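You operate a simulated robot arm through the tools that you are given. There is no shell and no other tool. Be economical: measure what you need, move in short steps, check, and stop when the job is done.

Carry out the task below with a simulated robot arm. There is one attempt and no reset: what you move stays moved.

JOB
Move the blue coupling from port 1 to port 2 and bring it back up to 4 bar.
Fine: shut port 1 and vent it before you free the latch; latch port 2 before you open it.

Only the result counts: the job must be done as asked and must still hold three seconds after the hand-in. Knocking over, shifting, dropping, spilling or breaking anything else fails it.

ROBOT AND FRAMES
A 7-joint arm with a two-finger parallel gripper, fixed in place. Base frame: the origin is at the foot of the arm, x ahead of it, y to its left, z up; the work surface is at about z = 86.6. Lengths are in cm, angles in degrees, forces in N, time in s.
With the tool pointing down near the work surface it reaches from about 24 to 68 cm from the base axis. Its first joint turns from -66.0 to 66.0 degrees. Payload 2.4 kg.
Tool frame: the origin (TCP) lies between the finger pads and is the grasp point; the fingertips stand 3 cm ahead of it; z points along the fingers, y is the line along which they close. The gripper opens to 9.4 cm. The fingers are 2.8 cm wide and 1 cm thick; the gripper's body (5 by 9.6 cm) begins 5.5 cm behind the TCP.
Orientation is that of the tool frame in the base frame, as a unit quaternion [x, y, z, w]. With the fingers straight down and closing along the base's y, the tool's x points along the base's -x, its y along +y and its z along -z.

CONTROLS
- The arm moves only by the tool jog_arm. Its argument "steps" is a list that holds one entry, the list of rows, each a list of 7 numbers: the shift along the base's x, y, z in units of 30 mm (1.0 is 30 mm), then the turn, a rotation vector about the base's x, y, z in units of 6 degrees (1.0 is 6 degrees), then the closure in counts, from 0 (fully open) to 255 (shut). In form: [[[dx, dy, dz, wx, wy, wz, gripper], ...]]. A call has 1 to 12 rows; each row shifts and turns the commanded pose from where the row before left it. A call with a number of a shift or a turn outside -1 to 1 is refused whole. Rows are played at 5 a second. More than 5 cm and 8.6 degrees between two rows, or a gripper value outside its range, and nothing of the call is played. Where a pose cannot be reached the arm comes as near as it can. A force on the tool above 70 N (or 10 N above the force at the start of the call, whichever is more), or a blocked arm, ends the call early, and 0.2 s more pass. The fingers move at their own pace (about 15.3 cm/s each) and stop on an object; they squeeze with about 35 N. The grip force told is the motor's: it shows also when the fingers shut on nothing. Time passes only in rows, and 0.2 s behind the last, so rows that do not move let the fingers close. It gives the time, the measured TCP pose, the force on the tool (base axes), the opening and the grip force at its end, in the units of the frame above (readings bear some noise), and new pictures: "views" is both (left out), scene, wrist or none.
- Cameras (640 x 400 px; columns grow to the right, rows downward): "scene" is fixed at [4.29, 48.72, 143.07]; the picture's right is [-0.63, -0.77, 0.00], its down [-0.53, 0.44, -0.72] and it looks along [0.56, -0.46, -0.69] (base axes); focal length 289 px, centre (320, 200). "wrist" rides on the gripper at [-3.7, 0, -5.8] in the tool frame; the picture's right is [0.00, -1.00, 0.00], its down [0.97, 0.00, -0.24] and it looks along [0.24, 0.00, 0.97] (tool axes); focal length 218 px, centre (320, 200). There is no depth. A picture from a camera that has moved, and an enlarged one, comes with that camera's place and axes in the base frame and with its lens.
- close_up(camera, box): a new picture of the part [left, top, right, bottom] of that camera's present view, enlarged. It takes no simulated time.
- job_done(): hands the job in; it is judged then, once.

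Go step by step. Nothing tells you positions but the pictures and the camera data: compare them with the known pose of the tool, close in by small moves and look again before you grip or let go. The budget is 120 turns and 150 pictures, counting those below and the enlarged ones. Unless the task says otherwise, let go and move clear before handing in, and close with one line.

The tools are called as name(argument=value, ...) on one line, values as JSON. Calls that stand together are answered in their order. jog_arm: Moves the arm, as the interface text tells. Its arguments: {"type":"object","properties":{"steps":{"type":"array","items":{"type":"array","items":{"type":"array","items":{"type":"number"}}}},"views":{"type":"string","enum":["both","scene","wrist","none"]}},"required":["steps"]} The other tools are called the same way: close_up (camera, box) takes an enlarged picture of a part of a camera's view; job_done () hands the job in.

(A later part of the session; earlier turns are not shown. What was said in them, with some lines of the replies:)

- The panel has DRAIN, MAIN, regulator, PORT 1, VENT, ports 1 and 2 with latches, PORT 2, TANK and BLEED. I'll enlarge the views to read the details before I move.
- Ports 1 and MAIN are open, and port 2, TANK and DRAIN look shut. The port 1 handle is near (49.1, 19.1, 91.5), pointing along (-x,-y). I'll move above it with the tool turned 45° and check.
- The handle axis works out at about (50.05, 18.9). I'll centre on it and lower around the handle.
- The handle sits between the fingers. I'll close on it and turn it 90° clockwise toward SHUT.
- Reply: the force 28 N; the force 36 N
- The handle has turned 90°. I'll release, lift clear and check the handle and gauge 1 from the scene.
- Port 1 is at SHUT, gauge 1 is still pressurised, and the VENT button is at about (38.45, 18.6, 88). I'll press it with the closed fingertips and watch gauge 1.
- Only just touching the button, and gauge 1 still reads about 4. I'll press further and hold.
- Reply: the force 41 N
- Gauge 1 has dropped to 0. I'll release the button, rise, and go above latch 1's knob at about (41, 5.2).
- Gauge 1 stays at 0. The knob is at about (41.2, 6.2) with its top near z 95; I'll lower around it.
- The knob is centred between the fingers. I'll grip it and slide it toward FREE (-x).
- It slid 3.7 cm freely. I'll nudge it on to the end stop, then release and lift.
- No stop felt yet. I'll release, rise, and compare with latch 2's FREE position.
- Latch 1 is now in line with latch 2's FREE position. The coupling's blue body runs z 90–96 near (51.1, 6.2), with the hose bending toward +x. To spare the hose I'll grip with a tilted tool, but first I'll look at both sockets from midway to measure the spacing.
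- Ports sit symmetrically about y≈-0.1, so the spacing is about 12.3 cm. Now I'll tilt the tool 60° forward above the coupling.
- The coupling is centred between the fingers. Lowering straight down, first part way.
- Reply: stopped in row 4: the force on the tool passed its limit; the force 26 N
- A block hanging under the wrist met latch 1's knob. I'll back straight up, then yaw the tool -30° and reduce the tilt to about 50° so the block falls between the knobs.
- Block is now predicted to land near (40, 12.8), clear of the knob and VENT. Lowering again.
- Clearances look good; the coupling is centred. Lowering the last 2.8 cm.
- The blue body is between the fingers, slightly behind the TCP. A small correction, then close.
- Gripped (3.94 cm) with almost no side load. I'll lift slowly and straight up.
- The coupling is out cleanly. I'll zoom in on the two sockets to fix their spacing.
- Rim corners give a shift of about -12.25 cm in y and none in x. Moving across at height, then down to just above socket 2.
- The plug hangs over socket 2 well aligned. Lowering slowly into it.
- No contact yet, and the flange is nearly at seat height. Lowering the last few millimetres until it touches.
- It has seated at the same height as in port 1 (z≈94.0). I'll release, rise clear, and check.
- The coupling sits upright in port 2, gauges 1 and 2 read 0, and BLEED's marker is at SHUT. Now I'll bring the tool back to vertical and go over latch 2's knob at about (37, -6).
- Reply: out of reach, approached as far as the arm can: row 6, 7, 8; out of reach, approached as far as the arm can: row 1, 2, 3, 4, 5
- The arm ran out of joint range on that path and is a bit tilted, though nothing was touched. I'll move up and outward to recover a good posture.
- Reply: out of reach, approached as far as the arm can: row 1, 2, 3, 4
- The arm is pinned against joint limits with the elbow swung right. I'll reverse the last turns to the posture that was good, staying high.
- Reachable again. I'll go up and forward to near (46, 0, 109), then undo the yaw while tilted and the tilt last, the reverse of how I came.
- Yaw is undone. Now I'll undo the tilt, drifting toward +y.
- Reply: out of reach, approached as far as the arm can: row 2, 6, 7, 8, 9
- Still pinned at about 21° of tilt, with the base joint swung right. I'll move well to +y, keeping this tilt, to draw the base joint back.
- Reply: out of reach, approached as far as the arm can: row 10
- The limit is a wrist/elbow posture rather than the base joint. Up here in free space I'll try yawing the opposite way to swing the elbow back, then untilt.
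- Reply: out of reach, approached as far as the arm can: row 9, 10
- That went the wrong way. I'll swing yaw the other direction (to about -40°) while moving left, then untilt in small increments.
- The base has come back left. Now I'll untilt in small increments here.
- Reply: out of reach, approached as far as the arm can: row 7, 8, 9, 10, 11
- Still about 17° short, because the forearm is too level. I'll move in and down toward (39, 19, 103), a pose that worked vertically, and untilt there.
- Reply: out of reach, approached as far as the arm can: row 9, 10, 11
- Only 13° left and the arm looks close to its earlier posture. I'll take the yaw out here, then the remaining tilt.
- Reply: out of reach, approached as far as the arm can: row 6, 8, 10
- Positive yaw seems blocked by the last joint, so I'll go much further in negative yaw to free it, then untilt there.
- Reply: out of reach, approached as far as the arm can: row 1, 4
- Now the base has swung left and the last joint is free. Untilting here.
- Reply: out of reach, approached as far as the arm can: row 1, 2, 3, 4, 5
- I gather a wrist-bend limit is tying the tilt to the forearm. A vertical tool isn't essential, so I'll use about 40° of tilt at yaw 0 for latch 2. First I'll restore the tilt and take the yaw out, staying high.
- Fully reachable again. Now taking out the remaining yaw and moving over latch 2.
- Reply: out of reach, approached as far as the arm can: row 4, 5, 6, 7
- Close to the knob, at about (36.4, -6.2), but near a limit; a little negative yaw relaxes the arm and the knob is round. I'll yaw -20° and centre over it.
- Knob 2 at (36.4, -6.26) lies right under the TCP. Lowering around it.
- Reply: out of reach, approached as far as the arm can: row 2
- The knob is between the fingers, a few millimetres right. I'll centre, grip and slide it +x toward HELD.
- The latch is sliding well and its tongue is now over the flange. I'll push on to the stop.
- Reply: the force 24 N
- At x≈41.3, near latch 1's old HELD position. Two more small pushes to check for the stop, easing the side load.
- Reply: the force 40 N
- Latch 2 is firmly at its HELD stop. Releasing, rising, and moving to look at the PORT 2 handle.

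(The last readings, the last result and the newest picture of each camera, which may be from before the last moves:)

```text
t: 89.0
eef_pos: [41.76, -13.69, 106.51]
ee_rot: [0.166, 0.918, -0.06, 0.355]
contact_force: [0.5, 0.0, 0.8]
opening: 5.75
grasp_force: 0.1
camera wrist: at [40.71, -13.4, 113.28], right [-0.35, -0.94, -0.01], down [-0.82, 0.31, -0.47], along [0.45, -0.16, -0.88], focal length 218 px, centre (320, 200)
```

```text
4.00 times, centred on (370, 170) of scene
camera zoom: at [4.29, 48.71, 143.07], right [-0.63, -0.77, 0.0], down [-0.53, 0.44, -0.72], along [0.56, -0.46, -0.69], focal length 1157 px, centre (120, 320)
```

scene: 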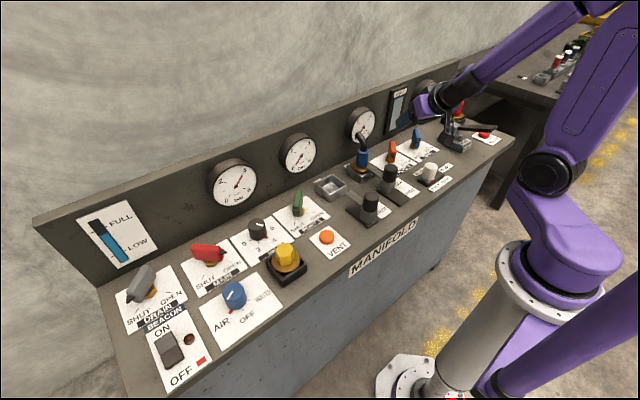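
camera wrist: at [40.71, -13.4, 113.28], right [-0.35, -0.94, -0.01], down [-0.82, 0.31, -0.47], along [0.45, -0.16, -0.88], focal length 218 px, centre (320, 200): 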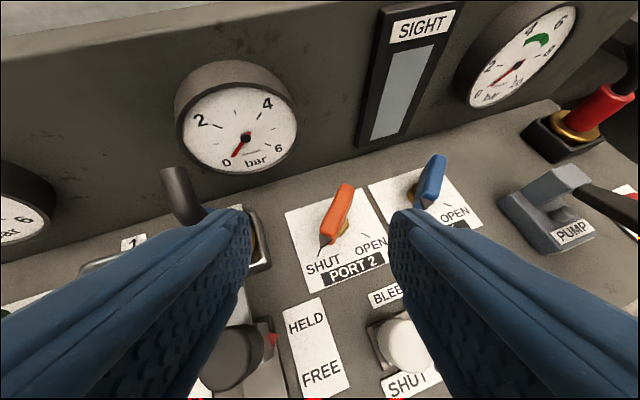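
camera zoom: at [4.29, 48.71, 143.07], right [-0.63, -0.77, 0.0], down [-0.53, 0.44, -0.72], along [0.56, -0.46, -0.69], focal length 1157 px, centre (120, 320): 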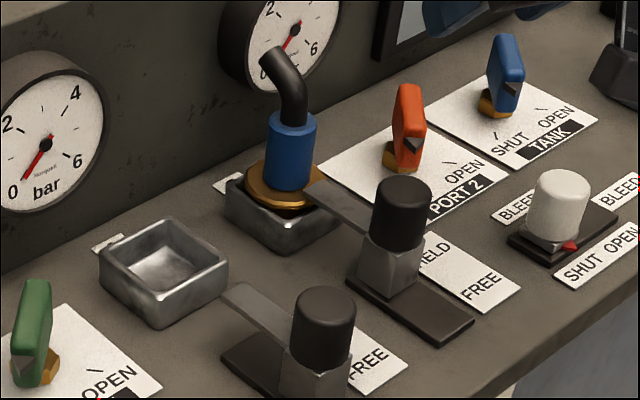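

Latch 2 is HELD with its tongue over the flange. The PORT 2 axis is near (50, -18.4) with its pointer at SHUT (-x,+y). I'll push the pointer end round with closed fingers, starting from its +y side.

jog_arm(steps=[[[0.62, -0.02, 0, 0, 0, 0, 255], [0.62, -0.02, 0, 0, 0, 0, 255], [0.62, -0.02, 0, 0, 0, 0, 255], [0.62, -0.01, 0, 0, 0, 0, 255], [0, 0, -0.7, 0, 0, 0, 255], [0, 0, -0.7, 0, 0, 0, 255], [0, 0, -0.7, 0, 0, 0, 255], [0, 0, 0, 0, 0, 0, 255]]])

```text
t: 90.8
eef_pos: [49.26, -14.08, 100.13]
ee_rot: [0.166, 0.918, -0.06, 0.355]
contact_force: [0.3, 0.8, -1.0]
opening: 0.01
grasp_force: 32.8
camera wrist: at [48.14, -13.65, 107.01], right [-0.35, -0.94, -0.01], down [-0.82, 0.31, -0.47], along [0.45, -0.16, -0.88], focal length 218 px, centre (320, 200)
```

scene: 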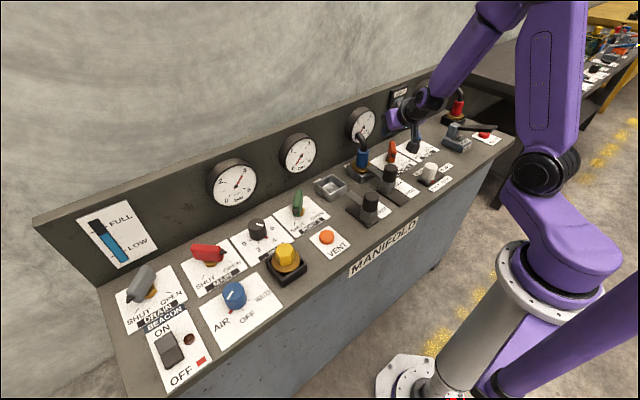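
wrist: 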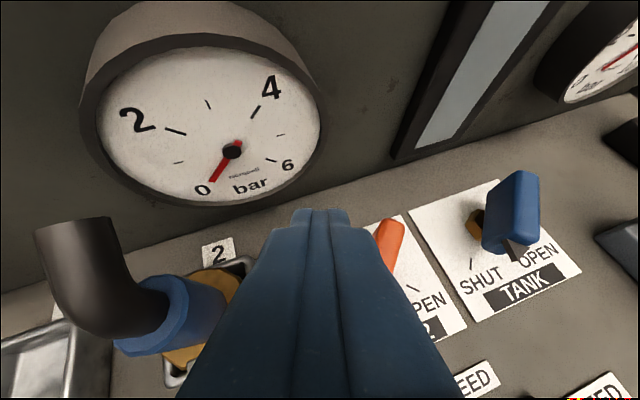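

Fingertips are on the +y side of the handle with some clearance. Lowering to handle height.

jog_arm(steps=[[[0, 0.05, -0.6, 0, 0, 0, 255], [0, 0, -0.6, 0, 0, 0, 255], [0, 0, -0.6, 0, 0, 0, 255], [0, 0, -0.5, 0, 0, 0, 255], [0, 0, 0, 0, 0, 0, 255]]])

close_up(camera="scene", box=[330, 100, 450, 200])

```text
t: 92.0
eef_pos: [49.22, -14.0, 93.36]
ee_rot: [0.166, 0.918, -0.06, 0.355]
contact_force: [0.0, 0.4, -0.6]
opening: 0.0
grasp_force: 32.7
camera wrist: at [48.21, -13.5, 100.16], right [-0.35, -0.94, -0.01], down [-0.82, 0.31, -0.47], along [0.45, -0.16, -0.88], focal length 218 px, centre (320, 200)
```

scene: 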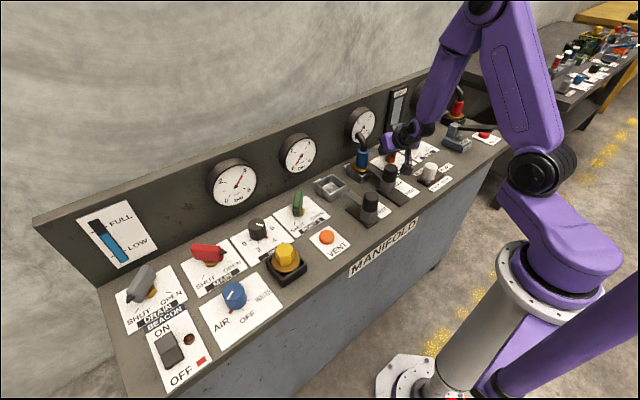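
wrist: 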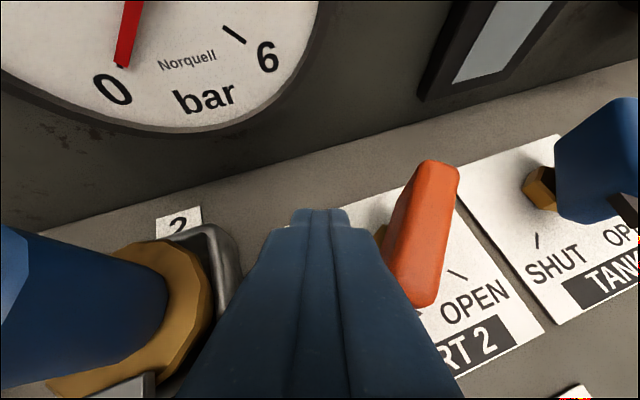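

```text
4.00 times, centred on (390, 150) of scene
camera zoom: at [4.29, 48.72, 143.07], right [-0.63, -0.77, 0.0], down [-0.53, 0.44, -0.72], along [0.56, -0.46, -0.69], focal length 1157 px, centre (40, 400)
```

zoom: 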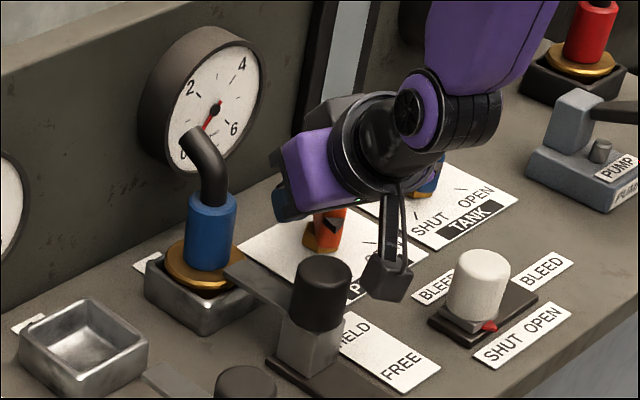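

Clear on its +y side. I'll lower slightly and push along an arc about the axis, first half.

jog_arm(steps=[[[0, 0, -0.4, 0, 0, 0, 255], [-0.07, -0.27, 0, 0, 0, 0, 255], [-0.28, -0.07, 0, 0, 0, 0, 255], [-0.19, -0.08, 0, 0, 0, 0, 255], [-0.14, -0.11, 0, 0, 0, 0, 255], [0, 0, 0, 0, 0, 0, 255]]])

close_up(camera="scene", box=[330, 100, 450, 200])

```text
t: 93.3
eef_pos: [47.17, -15.36, 92.07]
ee_rot: [0.166, 0.918, -0.061, 0.356]
contact_force: [-0.4, 0.5, -0.5]
opening: 0.0
grasp_force: 33.0
camera wrist: at [46.08, -15.07, 98.9], right [-0.35, -0.94, -0.01], down [-0.82, 0.31, -0.47], along [0.45, -0.16, -0.88], focal length 218 px, centre (320, 200)
```

scene: 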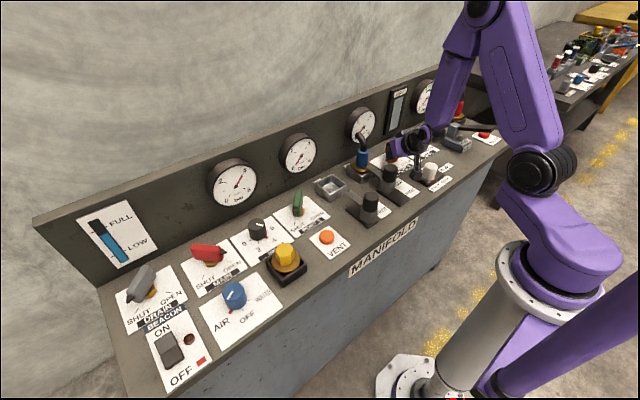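
wrist: 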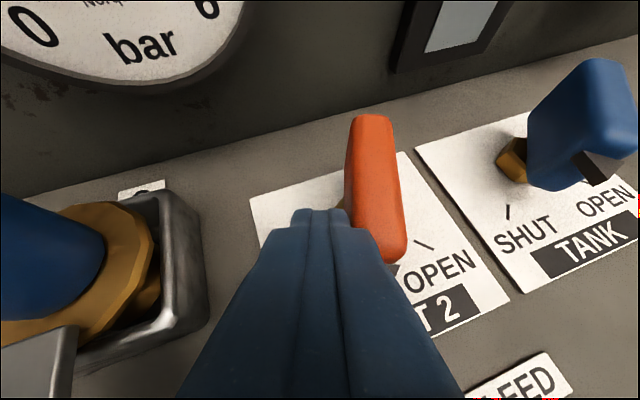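

```text
4.00 times, centred on (390, 150) of scene
camera zoom: at [4.29, 48.71, 143.07], right [-0.63, -0.77, 0.0], down [-0.53, 0.44, -0.72], along [0.56, -0.46, -0.69], focal length 1157 px, centre (40, 400)
```

zoom: 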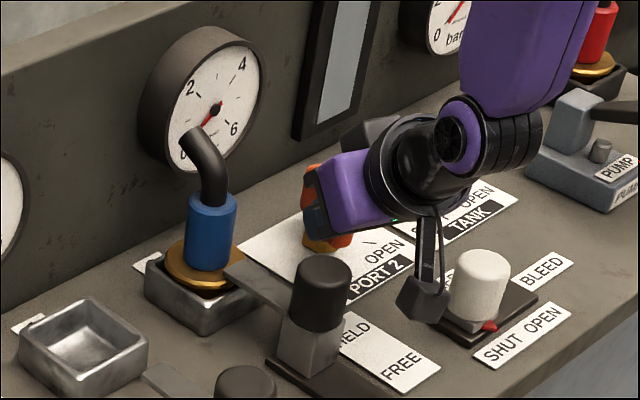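

The handle is turning. The hanging block comes near the BLEED knob, so I'll add a little more negative yaw as I go, to swing it away.

jog_arm(steps=[[[-0.1, 0, 0, 0, 0, -0.8, 255], [-0.1, -0.1, 0, 0, 0, -0.8, 255], [-0.1, -0.15, 0, 0, 0, -0.5, 255], [-0.05, -0.15, 0, 0, 0, -0.4, 255], [0, 0, 0, 0, 0, 0, 255]]])

close_up(camera="scene", box=[330, 100, 450, 200])

```text
t: 94.5
eef_pos: [46.06, -16.5, 91.95]
ee_rot: [0.284, 0.889, -0.106, 0.344]
contact_force: [-0.2, 0.5, -1.1]
opening: 0.0
grasp_force: 32.5
camera wrist: at [45.12, -15.98, 98.9], right [-0.58, -0.82, -0.01], down [-0.72, 0.51, -0.47], along [0.39, -0.27, -0.88], focal length 218 px, centre (320, 200)
```

scene: 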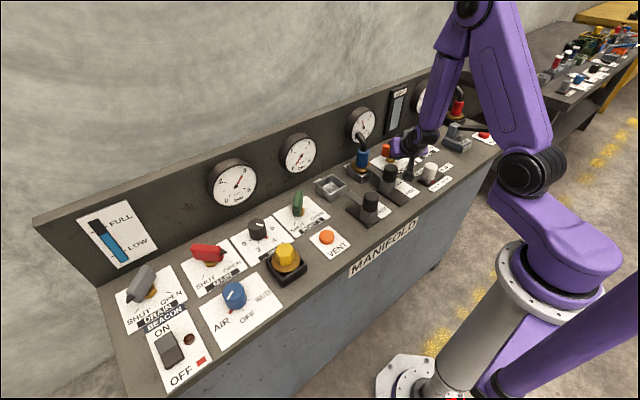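
wrist: 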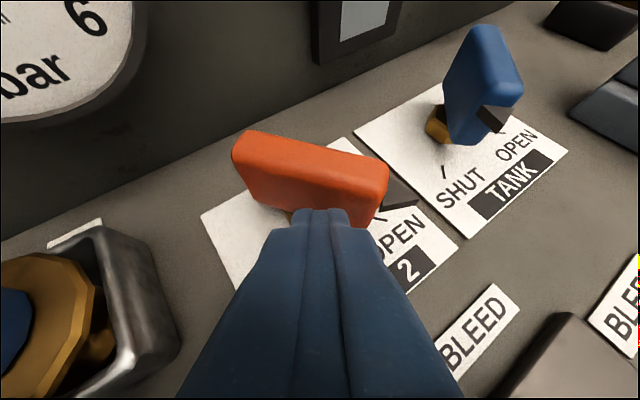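

```text
4.00 times, centred on (390, 150) of scene
camera zoom: at [4.29, 48.72, 143.07], right [-0.63, -0.77, 0.0], down [-0.53, 0.44, -0.72], along [0.56, -0.46, -0.69], focal length 1157 px, centre (40, 400)
```

zoom: 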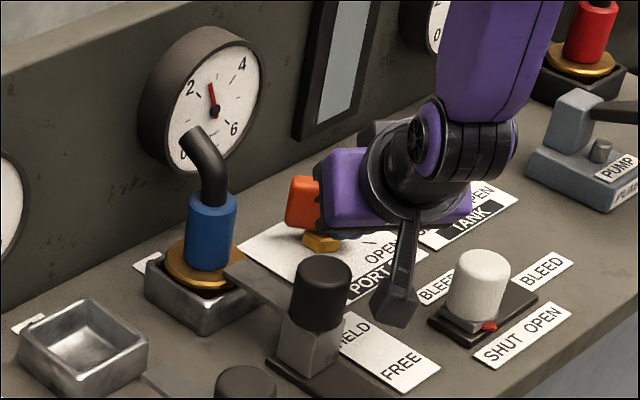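

The pointer is about at OPEN and gauge 2 is rising. A small final nudge against the stop to make sure it's fully open.

jog_arm(steps=[[[-0.05, -0.12, 0, 0, 0, 0, 255], [0.05, -0.12, 0, 0, 0, 0, 255], [0.07, -0.07, 0, 0, 0, 0, 255], [0, 0, 0, 0, 0, 0, 255]]], views="wrist")

close_up(camera="scene", box=[330, 100, 450, 200])

```text
t: 95.5
eef_pos: [46.06, -17.11, 91.99]
ee_rot: [0.28, 0.891, -0.104, 0.341]
contact_force: [-37.7, 43.4, 37.1]
opening: 0.0
grasp_force: 33.4
camera wrist: at [45.09, -16.51, 98.86], right [-0.57, -0.82, 0.0], down [-0.72, 0.51, -0.47], along [0.39, -0.26, -0.88], focal length 218 px, centre (320, 200)
```

wrist: 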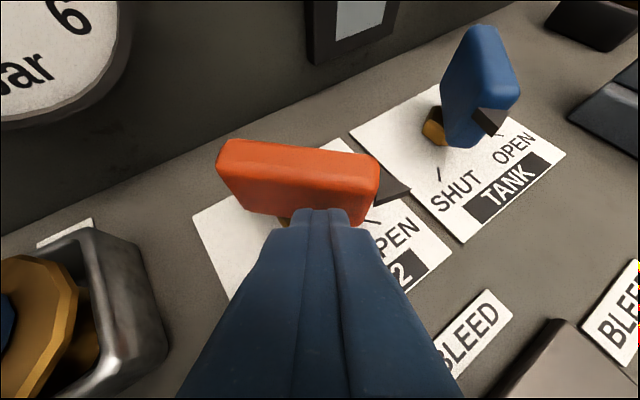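

```text
4.00 times, centred on (390, 150) of scene
camera zoom: at [4.13, 48.85, 143.03], right [-0.63, -0.77, 0.0], down [-0.53, 0.44, -0.72], along [0.56, -0.46, -0.69], focal length 1157 px, centre (40, 400)
```

zoom: 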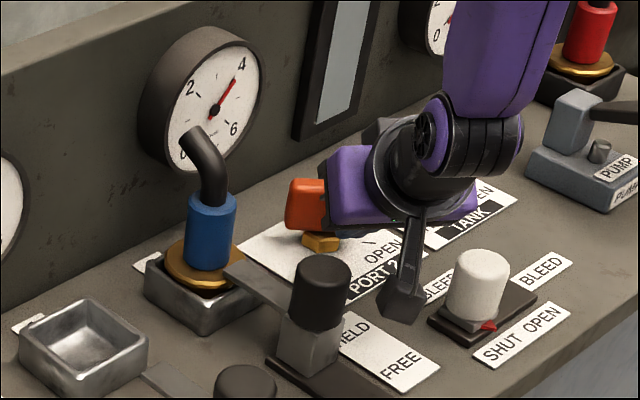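

The handle is at its stop and gauge 2 has reached about 4. Backing off and rising clear to check everything.

jog_arm(steps=[[[-0.15, 0.15, 0, 0, 0, 0, 255], [-0.15, 0.15, 0.1, 0, 0, 0, 255], [0, 0, 0.7, 0, 0, 0, 255], [0, 0, 0.9, 0, 0, 0, 255], [0, 0, 0.9, 0, 0, 0, 255], [0, 0, 0.9, 0, 0, 0, 255], [0, 0, 0.9, 0, 0, 0, 255], [0, 0, 0.9, 0, 0, 0, 255], [-0.3, 0, 0, 0, 0, 0, 255], [0, 0, 0, 0, 0, 0, 255]]])

close_up(camera="scene", box=[330, 100, 450, 200])

close_up(camera="scene", box=[200, 120, 340, 260])

```text
t: 97.8
eef_pos: [44.54, -16.65, 107.45]
ee_rot: [0.285, 0.889, -0.106, 0.343]
contact_force: [0.3, 0.2, 0.5]
opening: 0.0
grasp_force: 32.5
out of reach, approached as far as the arm can: row 8
camera wrist: at [43.51, -16.01, 114.28], right [-0.58, -0.82, -0.01], down [-0.72, 0.51, -0.47], along [0.39, -0.27, -0.88], focal length 218 px, centre (320, 200)
```

scene: 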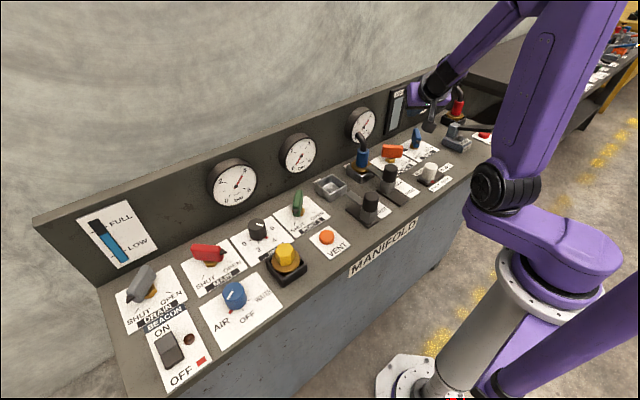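
wrist: 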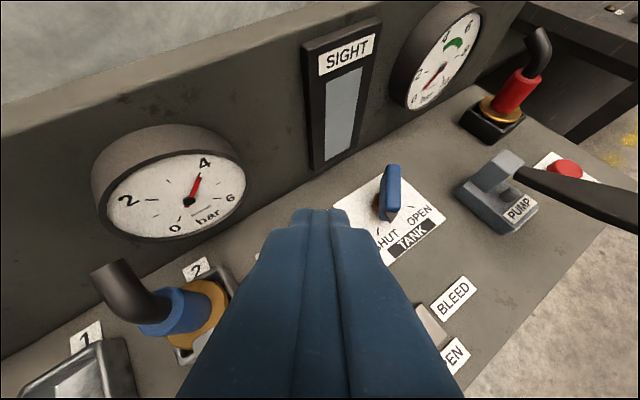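

```text
4.00 times, centred on (390, 150) of scene
camera zoom: at [4.29, 48.72, 143.07], right [-0.63, -0.77, 0.0], down [-0.53, 0.44, -0.72], along [0.56, -0.46, -0.69], focal length 1157 px, centre (40, 400)
```

zoom: 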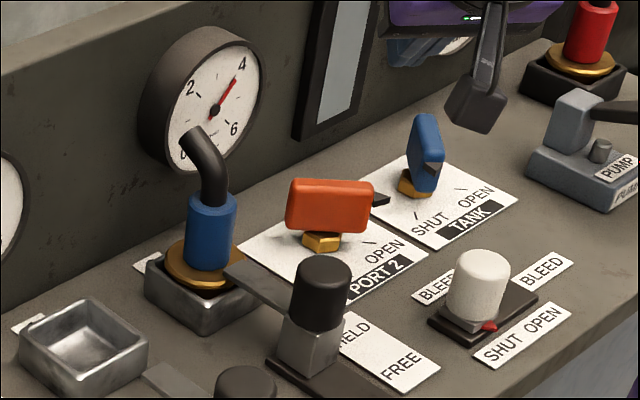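

```text
2.86 times, centred on (270, 190) of scene
camera zoom: at [4.29, 48.72, 143.07], right [-0.63, -0.77, 0.0], down [-0.53, 0.44, -0.72], along [0.56, -0.46, -0.69], focal length 826 px, centre (463, 229)
```

zoom: 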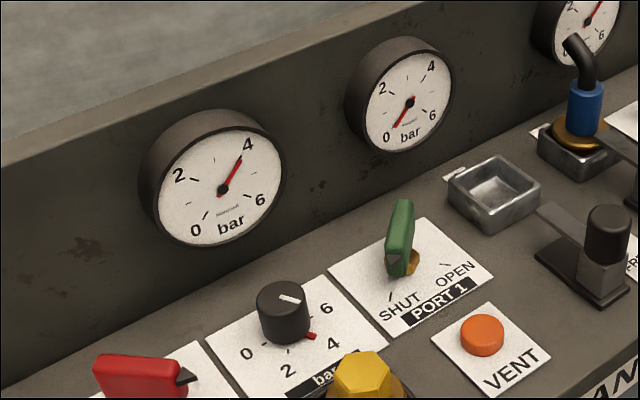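

The blue coupling is seated and latched in port 2, port 2 is open, and gauge 2 matches the main gauge at 4 bar. Port 1 is shut and reads 0, and the arm is clear, so I'm handing in.

job_done()

```text
The job is handed in.
```

I moved the blue coupling from port 1 to port 2, latched it there and brought it back up to 4 bar; port 1 is shut and vented.
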